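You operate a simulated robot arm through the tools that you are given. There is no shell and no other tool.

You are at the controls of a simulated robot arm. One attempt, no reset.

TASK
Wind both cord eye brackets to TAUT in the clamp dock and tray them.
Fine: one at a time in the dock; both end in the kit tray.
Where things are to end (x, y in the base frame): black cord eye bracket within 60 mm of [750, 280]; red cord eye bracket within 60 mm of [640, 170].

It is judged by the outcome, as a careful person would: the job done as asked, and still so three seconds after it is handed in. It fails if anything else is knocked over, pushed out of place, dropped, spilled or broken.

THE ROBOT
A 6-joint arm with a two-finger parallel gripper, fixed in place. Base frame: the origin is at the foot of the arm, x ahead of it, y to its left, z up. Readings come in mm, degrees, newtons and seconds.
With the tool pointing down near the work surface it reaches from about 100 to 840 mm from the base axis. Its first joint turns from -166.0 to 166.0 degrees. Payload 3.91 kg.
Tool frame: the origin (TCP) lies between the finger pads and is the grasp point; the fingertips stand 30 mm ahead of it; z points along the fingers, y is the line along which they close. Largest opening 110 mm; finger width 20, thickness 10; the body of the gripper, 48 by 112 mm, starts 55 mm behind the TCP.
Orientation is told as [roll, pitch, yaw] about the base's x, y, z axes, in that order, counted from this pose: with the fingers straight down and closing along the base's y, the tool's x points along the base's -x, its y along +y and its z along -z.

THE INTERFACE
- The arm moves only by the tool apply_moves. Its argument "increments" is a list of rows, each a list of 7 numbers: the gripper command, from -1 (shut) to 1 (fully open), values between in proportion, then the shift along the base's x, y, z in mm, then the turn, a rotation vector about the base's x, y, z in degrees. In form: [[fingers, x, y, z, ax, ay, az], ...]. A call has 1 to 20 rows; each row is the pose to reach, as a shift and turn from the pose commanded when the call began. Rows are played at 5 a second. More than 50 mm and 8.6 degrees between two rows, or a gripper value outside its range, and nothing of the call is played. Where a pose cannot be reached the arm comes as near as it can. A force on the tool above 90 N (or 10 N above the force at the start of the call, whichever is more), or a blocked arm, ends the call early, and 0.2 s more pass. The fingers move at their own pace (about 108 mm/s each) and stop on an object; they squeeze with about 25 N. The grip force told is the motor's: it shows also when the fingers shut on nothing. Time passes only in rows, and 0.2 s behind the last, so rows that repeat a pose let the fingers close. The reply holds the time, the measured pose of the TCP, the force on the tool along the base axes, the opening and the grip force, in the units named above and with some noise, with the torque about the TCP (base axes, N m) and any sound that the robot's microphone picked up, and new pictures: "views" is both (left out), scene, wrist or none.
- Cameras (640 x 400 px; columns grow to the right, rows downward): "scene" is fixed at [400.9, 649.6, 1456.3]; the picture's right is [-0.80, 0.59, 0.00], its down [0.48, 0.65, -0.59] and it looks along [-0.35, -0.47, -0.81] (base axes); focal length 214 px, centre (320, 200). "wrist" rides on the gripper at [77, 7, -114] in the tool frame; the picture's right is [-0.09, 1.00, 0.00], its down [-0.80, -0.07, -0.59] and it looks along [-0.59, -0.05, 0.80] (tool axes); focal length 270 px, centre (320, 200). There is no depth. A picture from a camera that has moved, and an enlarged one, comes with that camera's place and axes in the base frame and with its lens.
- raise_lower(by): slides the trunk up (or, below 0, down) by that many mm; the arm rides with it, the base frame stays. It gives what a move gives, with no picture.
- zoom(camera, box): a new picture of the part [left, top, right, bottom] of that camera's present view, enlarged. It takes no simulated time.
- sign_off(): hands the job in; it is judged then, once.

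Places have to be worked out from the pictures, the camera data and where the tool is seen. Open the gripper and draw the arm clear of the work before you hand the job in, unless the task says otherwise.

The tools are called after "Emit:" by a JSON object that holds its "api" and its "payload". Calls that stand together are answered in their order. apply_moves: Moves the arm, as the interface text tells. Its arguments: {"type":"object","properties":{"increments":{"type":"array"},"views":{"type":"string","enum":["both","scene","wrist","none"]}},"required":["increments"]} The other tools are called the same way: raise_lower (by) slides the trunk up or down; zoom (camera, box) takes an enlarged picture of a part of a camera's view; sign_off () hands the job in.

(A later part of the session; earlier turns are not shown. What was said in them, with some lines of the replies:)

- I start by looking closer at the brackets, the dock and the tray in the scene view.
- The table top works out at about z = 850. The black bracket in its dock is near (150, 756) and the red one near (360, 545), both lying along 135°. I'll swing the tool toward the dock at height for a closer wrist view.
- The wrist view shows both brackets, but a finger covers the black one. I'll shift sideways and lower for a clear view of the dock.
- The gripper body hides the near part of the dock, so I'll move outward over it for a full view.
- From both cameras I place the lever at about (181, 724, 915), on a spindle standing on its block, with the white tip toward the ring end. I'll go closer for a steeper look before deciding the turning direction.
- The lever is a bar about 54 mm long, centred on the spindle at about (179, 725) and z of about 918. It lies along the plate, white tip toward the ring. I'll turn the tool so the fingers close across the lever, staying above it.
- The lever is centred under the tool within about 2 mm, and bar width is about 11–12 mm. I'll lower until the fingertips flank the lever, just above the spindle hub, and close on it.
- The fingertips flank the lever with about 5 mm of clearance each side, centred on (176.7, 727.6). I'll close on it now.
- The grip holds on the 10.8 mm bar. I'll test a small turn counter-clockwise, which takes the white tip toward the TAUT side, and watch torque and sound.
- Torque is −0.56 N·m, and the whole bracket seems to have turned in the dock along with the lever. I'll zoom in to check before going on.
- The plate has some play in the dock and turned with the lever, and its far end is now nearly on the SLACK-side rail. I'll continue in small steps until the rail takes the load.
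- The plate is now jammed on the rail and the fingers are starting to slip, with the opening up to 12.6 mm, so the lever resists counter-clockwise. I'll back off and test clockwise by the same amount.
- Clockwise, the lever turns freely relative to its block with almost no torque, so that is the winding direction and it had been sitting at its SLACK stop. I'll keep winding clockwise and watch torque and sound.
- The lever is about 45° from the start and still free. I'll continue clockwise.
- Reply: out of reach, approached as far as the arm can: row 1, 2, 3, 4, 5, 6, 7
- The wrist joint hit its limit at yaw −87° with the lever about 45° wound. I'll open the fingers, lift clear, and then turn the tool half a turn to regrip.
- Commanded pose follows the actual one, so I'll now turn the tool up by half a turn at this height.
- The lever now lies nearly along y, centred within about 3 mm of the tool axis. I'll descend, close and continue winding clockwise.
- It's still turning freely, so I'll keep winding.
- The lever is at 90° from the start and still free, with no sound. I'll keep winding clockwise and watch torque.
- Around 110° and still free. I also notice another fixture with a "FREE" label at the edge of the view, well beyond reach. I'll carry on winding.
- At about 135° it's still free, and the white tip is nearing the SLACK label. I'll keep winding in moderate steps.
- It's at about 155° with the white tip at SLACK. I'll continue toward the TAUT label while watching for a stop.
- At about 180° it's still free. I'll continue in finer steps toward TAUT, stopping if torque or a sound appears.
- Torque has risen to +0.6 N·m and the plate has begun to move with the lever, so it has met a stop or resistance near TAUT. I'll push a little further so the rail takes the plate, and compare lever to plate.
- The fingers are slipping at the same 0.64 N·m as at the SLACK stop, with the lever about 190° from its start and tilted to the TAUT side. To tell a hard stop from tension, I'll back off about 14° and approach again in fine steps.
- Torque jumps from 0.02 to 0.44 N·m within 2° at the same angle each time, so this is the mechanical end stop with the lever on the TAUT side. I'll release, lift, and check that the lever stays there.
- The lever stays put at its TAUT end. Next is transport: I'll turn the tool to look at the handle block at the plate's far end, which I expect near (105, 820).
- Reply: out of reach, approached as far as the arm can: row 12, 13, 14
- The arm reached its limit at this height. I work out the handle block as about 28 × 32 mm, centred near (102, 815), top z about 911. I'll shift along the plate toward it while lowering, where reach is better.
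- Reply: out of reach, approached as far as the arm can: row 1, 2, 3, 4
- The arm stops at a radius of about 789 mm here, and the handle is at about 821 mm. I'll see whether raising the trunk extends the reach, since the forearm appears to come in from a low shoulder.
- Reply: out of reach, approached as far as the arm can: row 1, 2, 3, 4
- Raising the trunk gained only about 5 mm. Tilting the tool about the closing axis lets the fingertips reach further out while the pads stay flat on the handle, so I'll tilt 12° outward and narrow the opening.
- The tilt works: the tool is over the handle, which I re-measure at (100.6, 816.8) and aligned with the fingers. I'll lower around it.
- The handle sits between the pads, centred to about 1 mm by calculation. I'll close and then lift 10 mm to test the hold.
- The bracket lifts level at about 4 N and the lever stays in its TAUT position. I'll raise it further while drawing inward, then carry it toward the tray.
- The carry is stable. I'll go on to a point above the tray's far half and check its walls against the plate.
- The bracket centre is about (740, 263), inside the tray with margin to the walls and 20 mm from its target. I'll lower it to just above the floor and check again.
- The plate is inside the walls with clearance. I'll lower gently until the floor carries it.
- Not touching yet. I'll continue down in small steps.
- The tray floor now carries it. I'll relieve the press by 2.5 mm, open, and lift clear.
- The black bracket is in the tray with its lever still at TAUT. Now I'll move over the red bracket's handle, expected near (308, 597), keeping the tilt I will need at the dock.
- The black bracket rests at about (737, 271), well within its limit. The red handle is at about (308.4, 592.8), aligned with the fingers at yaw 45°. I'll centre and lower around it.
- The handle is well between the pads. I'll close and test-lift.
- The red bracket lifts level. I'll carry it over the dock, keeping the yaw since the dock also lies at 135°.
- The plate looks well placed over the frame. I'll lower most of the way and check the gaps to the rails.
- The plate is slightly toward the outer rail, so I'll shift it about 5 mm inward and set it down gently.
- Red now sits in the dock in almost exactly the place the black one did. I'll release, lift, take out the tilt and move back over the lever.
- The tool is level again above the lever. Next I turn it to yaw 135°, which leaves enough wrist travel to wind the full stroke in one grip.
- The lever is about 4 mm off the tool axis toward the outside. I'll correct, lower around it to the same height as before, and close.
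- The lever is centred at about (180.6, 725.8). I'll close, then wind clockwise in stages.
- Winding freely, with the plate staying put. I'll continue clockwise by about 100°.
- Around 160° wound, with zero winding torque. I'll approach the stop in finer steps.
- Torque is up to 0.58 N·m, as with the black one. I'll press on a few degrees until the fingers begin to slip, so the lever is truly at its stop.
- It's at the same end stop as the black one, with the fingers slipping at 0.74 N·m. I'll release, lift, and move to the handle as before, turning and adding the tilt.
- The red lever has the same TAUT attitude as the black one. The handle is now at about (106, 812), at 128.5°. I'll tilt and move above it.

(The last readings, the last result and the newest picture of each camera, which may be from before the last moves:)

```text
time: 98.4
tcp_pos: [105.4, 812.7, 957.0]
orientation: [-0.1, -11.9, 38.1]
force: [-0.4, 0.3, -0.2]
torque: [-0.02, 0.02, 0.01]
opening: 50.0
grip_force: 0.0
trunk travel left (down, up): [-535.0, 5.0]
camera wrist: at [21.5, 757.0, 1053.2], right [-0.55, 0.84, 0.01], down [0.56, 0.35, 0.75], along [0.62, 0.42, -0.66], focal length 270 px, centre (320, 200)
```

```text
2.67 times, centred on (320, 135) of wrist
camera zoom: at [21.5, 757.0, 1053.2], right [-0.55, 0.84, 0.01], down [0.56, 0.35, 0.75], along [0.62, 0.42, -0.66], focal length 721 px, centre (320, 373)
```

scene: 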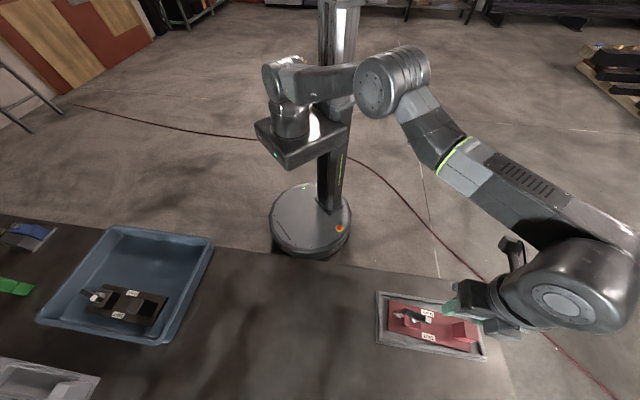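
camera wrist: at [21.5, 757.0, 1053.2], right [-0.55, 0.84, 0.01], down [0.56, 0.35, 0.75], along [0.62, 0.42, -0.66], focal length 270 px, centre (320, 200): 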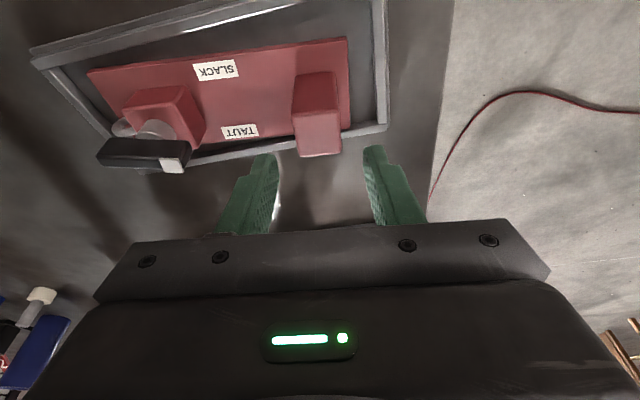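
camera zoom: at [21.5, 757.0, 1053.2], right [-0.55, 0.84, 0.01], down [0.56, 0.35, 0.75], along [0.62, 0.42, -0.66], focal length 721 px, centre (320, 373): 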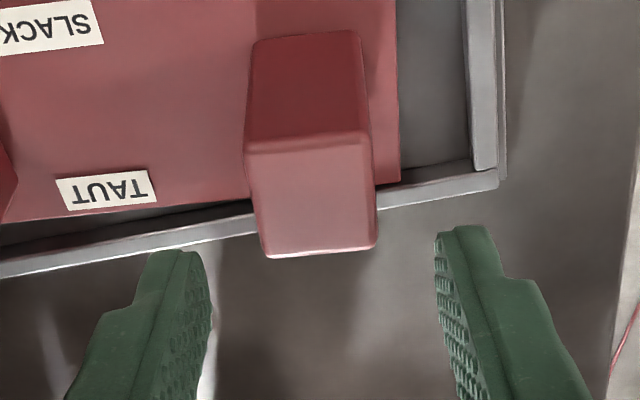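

This is the same alignment as for the black bracket. I'll lower, close and lift.

Emit:
{"api": "apply_moves", "payload": {"increments": [[-0.09, -1, 1, -20, 0, 0, 0], [-0.09, -1, 1, -40, 0, 0, 0], [-0.09, -1, 1, -59, 0, 0, 0], [-0.09, -1, 1, -59, 0, 0, 0], [-0.4, -1, 1, -59, 0, 0, 0], [-1, -1, 1, -59, 0, 0, 0], [-1, -1, 1, -59, 0, 0, 0], [-1, -1, 1, -59, 0, 0, 0], [-1, -1, 1, -59, 0, 0, 0]], "views": "none"}}

Emit:
{"api": "apply_moves", "payload": {"increments": [[-1, 0, 0, 4, 0, 0, 0], [-1, 0, 0, 12, 0, 0, 0], [-1, 0, 0, 25, 0, 0, 0], [-1, 0, 0, 25, 0, 0, 0]], "views": "both"}}

Emit:
{"api": "zoom", "payload": {"camera": "scene", "box": [370, 280, 490, 355]}}

```text
time: 100.4
tcp_pos: [104.3, 812.1, 898.0]
orientation: [-0.1, -12.1, 38.1]
force: [-2.0, 1.0, 0.7]
torque: [0.39, 0.22, 0.06]
opening: 30.0
grip_force: 25.3
trunk travel left (down, up): [-535.0, 5.0]
```

```text
time: 101.4
tcp_pos: [103.4, 812.4, 921.1]
orientation: [-0.2, -12.0, 38.1]
force: [0.1, -0.2, -5.0]
torque: [0.19, 0.19, 0.01]
opening: 30.0
grip_force: 24.9
trunk travel left (down, up): [-535.0, 5.0]
camera wrist: at [20.0, 757.3, 1018.2], right [-0.55, 0.84, 0.01], down [0.56, 0.35, 0.75], along [0.62, 0.42, -0.66], focal length 270 px, centre (320, 200)
```

scene: 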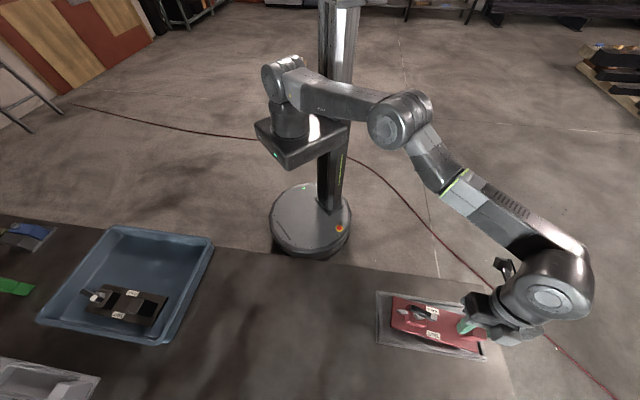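
wrist: 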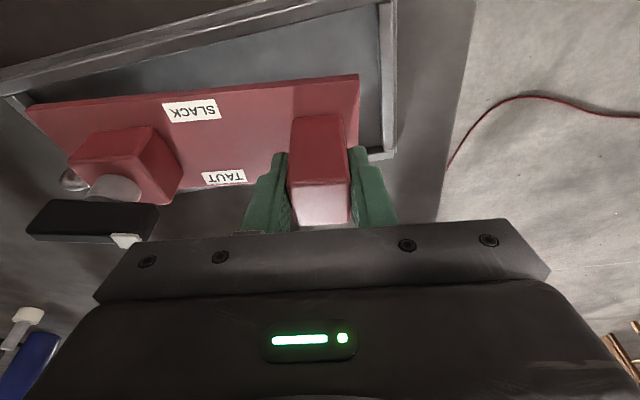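

```text
5.33 times, centred on (430, 318) of scene
camera zoom: at [400.9, 649.6, 1456.3], right [-0.8, 0.59, 0.0], down [0.48, 0.65, -0.59], along [-0.35, -0.47, -0.81], focal length 1144 px, centre (-267, -427)
```

zoom: 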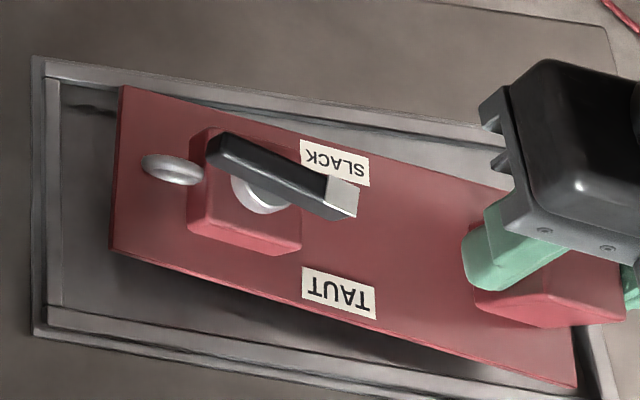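

Red lifts level with the lever at TAUT. I'll raise it and carry it toward the tray's near half, aiming for a bracket centre near (650, 187).

Emit:
{"api": "apply_moves", "payload": {"increments": [[-1, 0, 0, 15, 0, 0, 0], [-1, 4, -6, 33, 0, 0, 0], [-1, 12, -16, 52, 0, 0, 0], [-1, 24, -32, 70, 0, 0, 0], [-1, 44, -53, 85, 0, 0, 0], [-1, 68, -79, 95, 0, 0, 0], [-1, 92, -106, 98, 0, 0, 0], [-1, 117, -134, 98, 0, 0, 0], [-1, 142, -163, 98, 0, 0, 0], [-1, 167, -192, 98, 0, 0, 0], [-1, 192, -221, 98, 0, 0, 0], [-1, 217, -250, 98, 0, 0, 0], [-1, 242, -279, 98, 0, 0, 0], [-1, 267, -308, 98, 0, 0, 1], [-1, 292, -337, 98, 0, 0, 2], [-1, 317, -366, 98, 0, 0, 3], [-1, 342, -395, 98, 0, 0, 4], [-1, 360, -415, 98, 0, 0, 5], [-1, 370, -426, 98, 0, 0, 5], [-1, 370, -426, 98, 0, 0, 5]], "views": "scene"}}

Emit:
{"api": "apply_moves", "payload": {"increments": [[-1, 20, -23, 0, 0, 0, 0], [-1, 45, -52, 0, 0, 0, 0], [-1, 70, -81, 0, 0, 0, 0], [-1, 95, -110, 0, 0, 0, 0], [-1, 115, -133, 0, 0, 0, 0], [-1, 126, -146, 0, 0, 0, 0], [-1, 126, -146, 0, 0, 0, 0]], "views": "both"}}

Emit:
{"api": "zoom", "payload": {"camera": "scene", "box": [20, 215, 220, 355]}}

```text
time: 105.6
tcp_pos: [474.8, 385.8, 1020.3]
orientation: [-0.2, -11.9, 43.1]
force: [-0.4, 0.0, -4.6]
torque: [0.18, 0.2, -0.02]
opening: 29.9
grip_force: 24.9
trunk travel left (down, up): [-535.0, 5.0]
```

scene: 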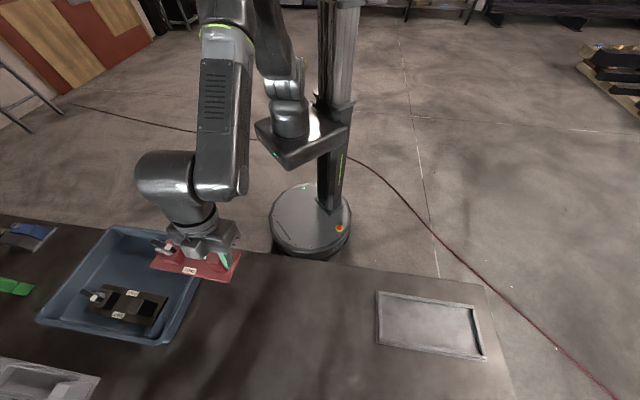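

```text
time: 107.2
tcp_pos: [600.6, 243.7, 1019.8]
orientation: [-0.2, -12.0, 43.1]
force: [0.6, -0.4, -4.0]
torque: [0.18, 0.22, 0.01]
opening: 30.0
grip_force: 25.2
trunk travel left (down, up): [-535.0, 5.0]
camera wrist: at [523.1, 179.7, 1117.1], right [-0.62, 0.79, 0.01], down [0.53, 0.4, 0.75], along [0.58, 0.47, -0.66], focal length 270 px, centre (320, 200)
```

scene: 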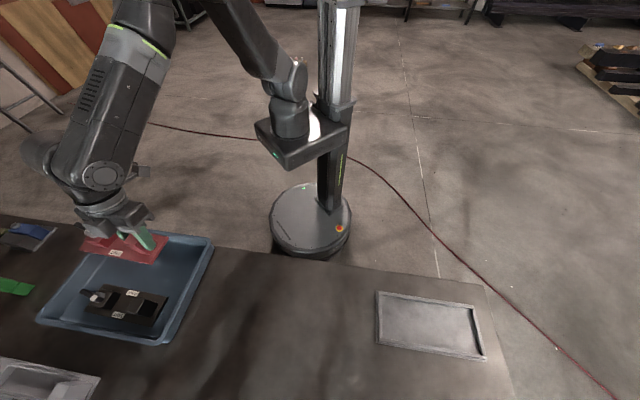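
wrist: 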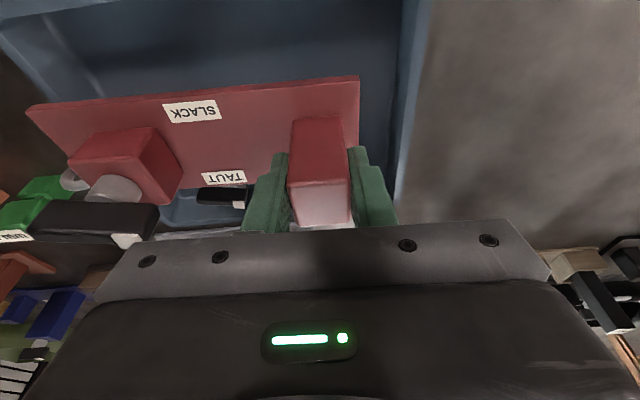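

```text
2.86 times, centred on (120, 285) of scene
camera zoom: at [400.9, 649.6, 1456.3], right [-0.8, 0.59, 0.0], down [0.48, 0.65, -0.59], along [-0.35, -0.47, -0.81], focal length 613 px, centre (891, -43)
```

zoom: 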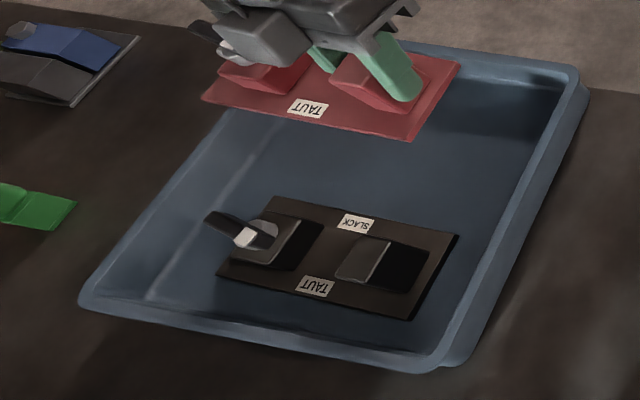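

I'll lower the red bracket to just above the tray floor and check its clearance to the near wall and to the black bracket.

Emit:
{"api": "apply_moves", "payload": {"increments": [[-1, 0, 0, -25, 0, 0, 0], [-1, 0, 0, -50, 0, 0, 0], [-1, 0, 0, -75, 0, 0, 0], [-1, 0, 0, -85, 0, 0, 0], [-1, 0, 0, -85, 0, 0, 0]], "views": "both"}}

Emit:
{"api": "zoom", "payload": {"camera": "scene", "box": [20, 215, 220, 355]}}

Emit:
{"api": "zoom", "payload": {"camera": "wrist", "box": [0, 0, 440, 275]}}

```text
time: 108.4
tcp_pos: [600.7, 241.1, 933.6]
orientation: [-0.3, -11.9, 43.1]
force: [-0.1, -0.1, -4.5]
torque: [0.25, 0.18, 0.0]
opening: 29.9
grip_force: 25.0
trunk travel left (down, up): [-535.0, 5.0]
camera wrist: at [522.8, 178.6, 1030.7], right [-0.62, 0.79, 0.02], down [0.53, 0.4, 0.75], along [0.58, 0.47, -0.66], focal length 270 px, centre (320, 200)
```

scene: 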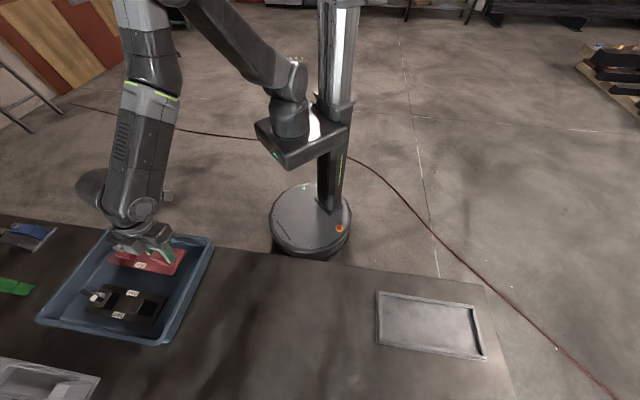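
wrist: 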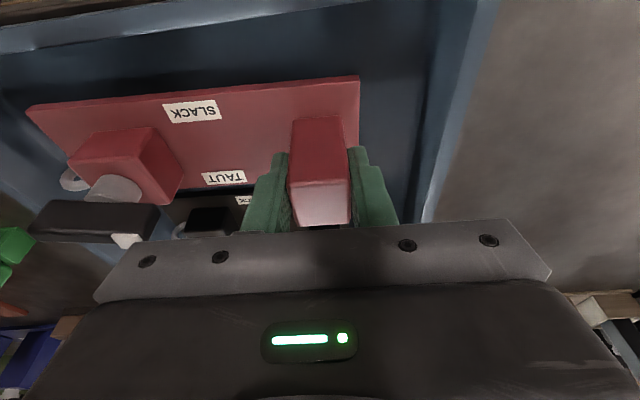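

```text
2.86 times, centred on (120, 285) of scene
camera zoom: at [400.9, 649.6, 1456.3], right [-0.8, 0.59, 0.0], down [0.48, 0.65, -0.59], along [-0.35, -0.47, -0.81], focal length 613 px, centre (891, -43)
```

zoom: 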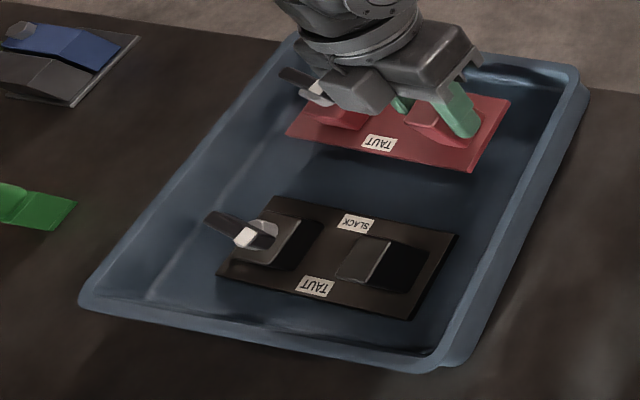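

```text
1.45 times, centred on (220, 138) of wrist
camera zoom: at [522.8, 178.6, 1030.7], right [-0.62, 0.79, 0.02], down [0.53, 0.4, 0.75], along [0.58, 0.47, -0.66], focal length 393 px, centre (466, 291)
```

zoom: 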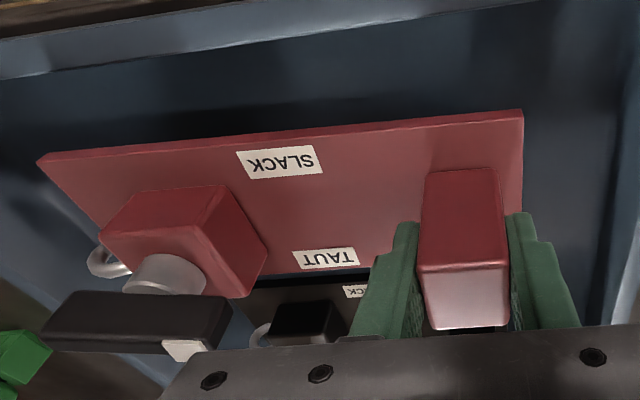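

There is clear room on all sides. I'll lower to contact in small steps.

Emit:
{"api": "apply_moves", "payload": {"increments": [[-1, 0, 0, -8, 0, 0, 0], [-1, 0, 0, -16, 0, 0, 0], [-1, 0, 0, -24, 0, 0, 0], [-1, 0, 0, -31, 0, 0, 0], [-1, 0, 0, -31, 0, 0, 0]], "views": "none"}}

Emit:
{"api": "apply_moves", "payload": {"increments": [[-1, 0, 0, -2, 0, 0, 0], [-1, 0, 0, -3, 0, 0, 0], [-1, 0, 0, -3, 0, 0, 0]], "views": "none"}}

Emit:
{"api": "apply_moves", "payload": {"increments": [[-1, 0, 0, -2, 0, 0, 0], [-1, 0, 0, -2, 0, 0, 0]], "views": "none"}}

```text
time: 109.6
tcp_pos: [601.3, 241.0, 905.2]
orientation: [-0.2, -12.1, 43.1]
force: [-0.5, -0.2, -4.3]
torque: [0.18, 0.21, 0.02]
opening: 30.1
grip_force: 25.4
trunk travel left (down, up): [-535.0, 5.0]
```

```text
time: 110.4
tcp_pos: [601.8, 241.1, 902.3]
orientation: [-0.2, -12.0, 43.1]
force: [-0.7, -0.4, -4.1]
torque: [0.21, 0.21, 0.01]
opening: 29.9
grip_force: 24.9
trunk travel left (down, up): [-535.0, 5.0]
```

```text
time: 111.0
tcp_pos: [599.9, 241.5, 900.9]
orientation: [-0.2, -11.9, 43.1]
force: [0.3, -0.2, -3.6]
torque: [0.21, 0.16, -0.02]
opening: 30.1
grip_force: 25.1
trunk travel left (down, up): [-535.0, 5.0]
```

Not yet in contact. A few more millimetres should do it.

Emit:
{"api": "apply_moves", "payload": {"increments": [[-1, 0, 0, -1.5, 0, 0, 0], [-1, 0, 0, -2.5, 0, 0, 0], [-1, 0, 0, -2.5, 0, 0, 0]], "views": "none"}}

Emit:
{"api": "apply_moves", "payload": {"increments": [[-1, 0, 0, -1.5, 0, 0, 0], [-1, 0, 0, -1.5, 0, 0, 0]], "views": "none"}}

```text
time: 111.8
tcp_pos: [600.8, 241.5, 897.0]
orientation: [-0.2, -12.0, 43.1]
force: [-0.9, 0.6, -1.5]
torque: [0.31, 0.17, -0.02]
opening: 29.7
grip_force: 25.2
trunk travel left (down, up): [-535.0, 5.0]
```

```text
time: 112.4
tcp_pos: [601.3, 241.5, 896.9]
orientation: [-0.2, -12.1, 43.1]
force: [-1.0, 4.0, 10.5]
torque: [0.4, 0.73, -0.09]
opening: 29.8
grip_force: 24.6
trunk travel left (down, up): [-535.0, 5.0]
```

The floor is carrying it at +10 N. I'll relieve slightly, open the fingers and lift away.

Emit:
{"api": "apply_moves", "payload": {"increments": [[-1, 0, 0, 1.5, 0, 0, 0], [-0.4, 0, 0, 1.5, 0, 0, 0], [-0.15, 0, 0, 1.5, 0, 0, 0], [-0.15, 0, 0, 1.5, 0, 0, 0], [-0.15, 0, 0, 25, 0, 0, 0], [-0.15, 0, 0, 55, 0, 0, 0], [-0.15, 0, 0, 95, 0, 0, 0], [-0.15, 0, 0, 130, 0, 0, 0], [0, -40, -10, 150, 0, 0, 0], [0.5, -80, -20, 165, 0, 0, 0], [1, -120, -30, 180, 0, 0, 0], [1, -160, -40, 190, 0, 0, 0], [1, -200, -50, 200, 0, 0, 0], [1, -200, -50, 200, 0, 0, 0]], "views": "both"}}

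Emit:
{"api": "zoom", "payload": {"camera": "scene", "box": [20, 215, 220, 355]}}

```text
time: 115.4
tcp_pos: [400.9, 192.1, 1094.3]
orientation: [-0.2, -12.0, 43.1]
force: [0.0, 0.5, -0.7]
torque: [0.0, 0.01, 0.04]
opening: 110.0
grip_force: 0.0
trunk travel left (down, up): [-535.0, 5.0]
camera wrist: at [322.4, 129.9, 1191.5], right [-0.62, 0.79, 0.02], down [0.53, 0.4, 0.75], along [0.58, 0.47, -0.66], focal length 270 px, centre (320, 200)
```

scene: 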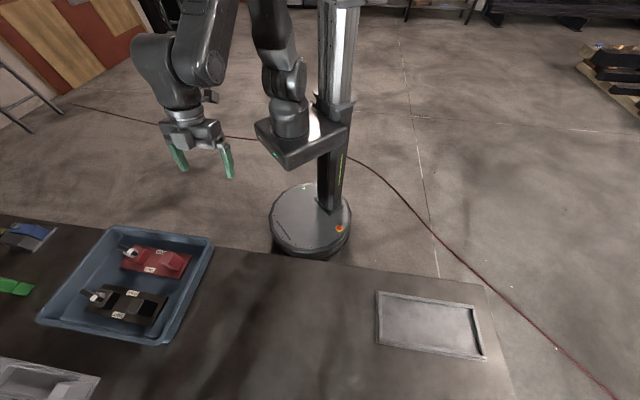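
wrist: 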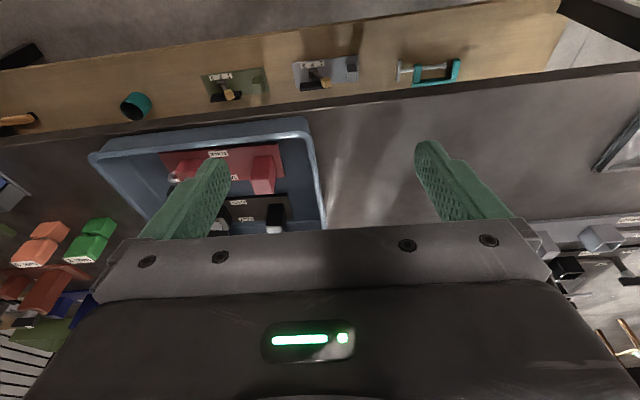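

```text
2.86 times, centred on (120, 285) of scene
camera zoom: at [400.9, 649.6, 1456.3], right [-0.8, 0.59, 0.0], down [0.48, 0.65, -0.59], along [-0.35, -0.47, -0.81], focal length 613 px, centre (891, -43)
```

zoom: 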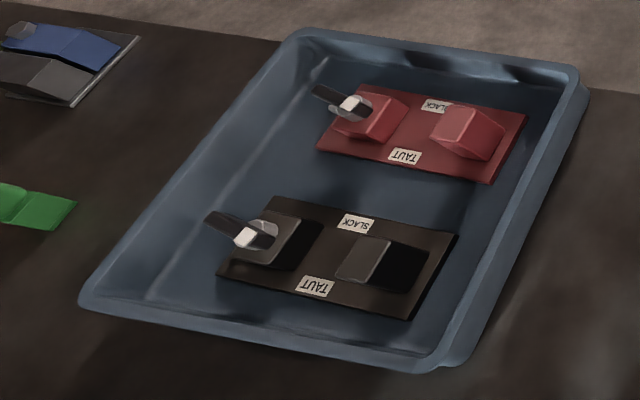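

Both brackets rest flat in the tray with their levers at the TAUT end: black near (737, 271), red near (650, 193), each well within 60 mm of its spot. The dock is empty, nothing else has moved, and the gripper is open and clear, so I hand the job in.

Emit:
{"api": "sign_off", "payload": {}}

```text
The job is handed in.
```

Both cord eye brackets are wound to TAUT and lie in the kit tray, and I have handed the job in. I don't have the judging result.

| Bracket | Resting place (x, y) | Distance from target |
|---|---|---|
| Black | about (737, 271) | about 16 mm |
| Red | about (650, 193) | about 25 mm |

- **Winding:** I wound each lever clockwise about 190°, one bracket at a time in the dock, until it met a firm stop on the TAUT side. There was no click or other sound to confirm it; I judged TAUT from the stop and from how the lever lined up with the label.
- **Play in the dock:** Each bracket shifted a few degrees against the dock rails when its lever reached the stop. Both came out and were carried level without trouble.
- **End state:** The dock is empty, and in the last pictures nothing else had moved. The gripper is open and clear of the work, and the trunk is 60 mm higher than at the start.
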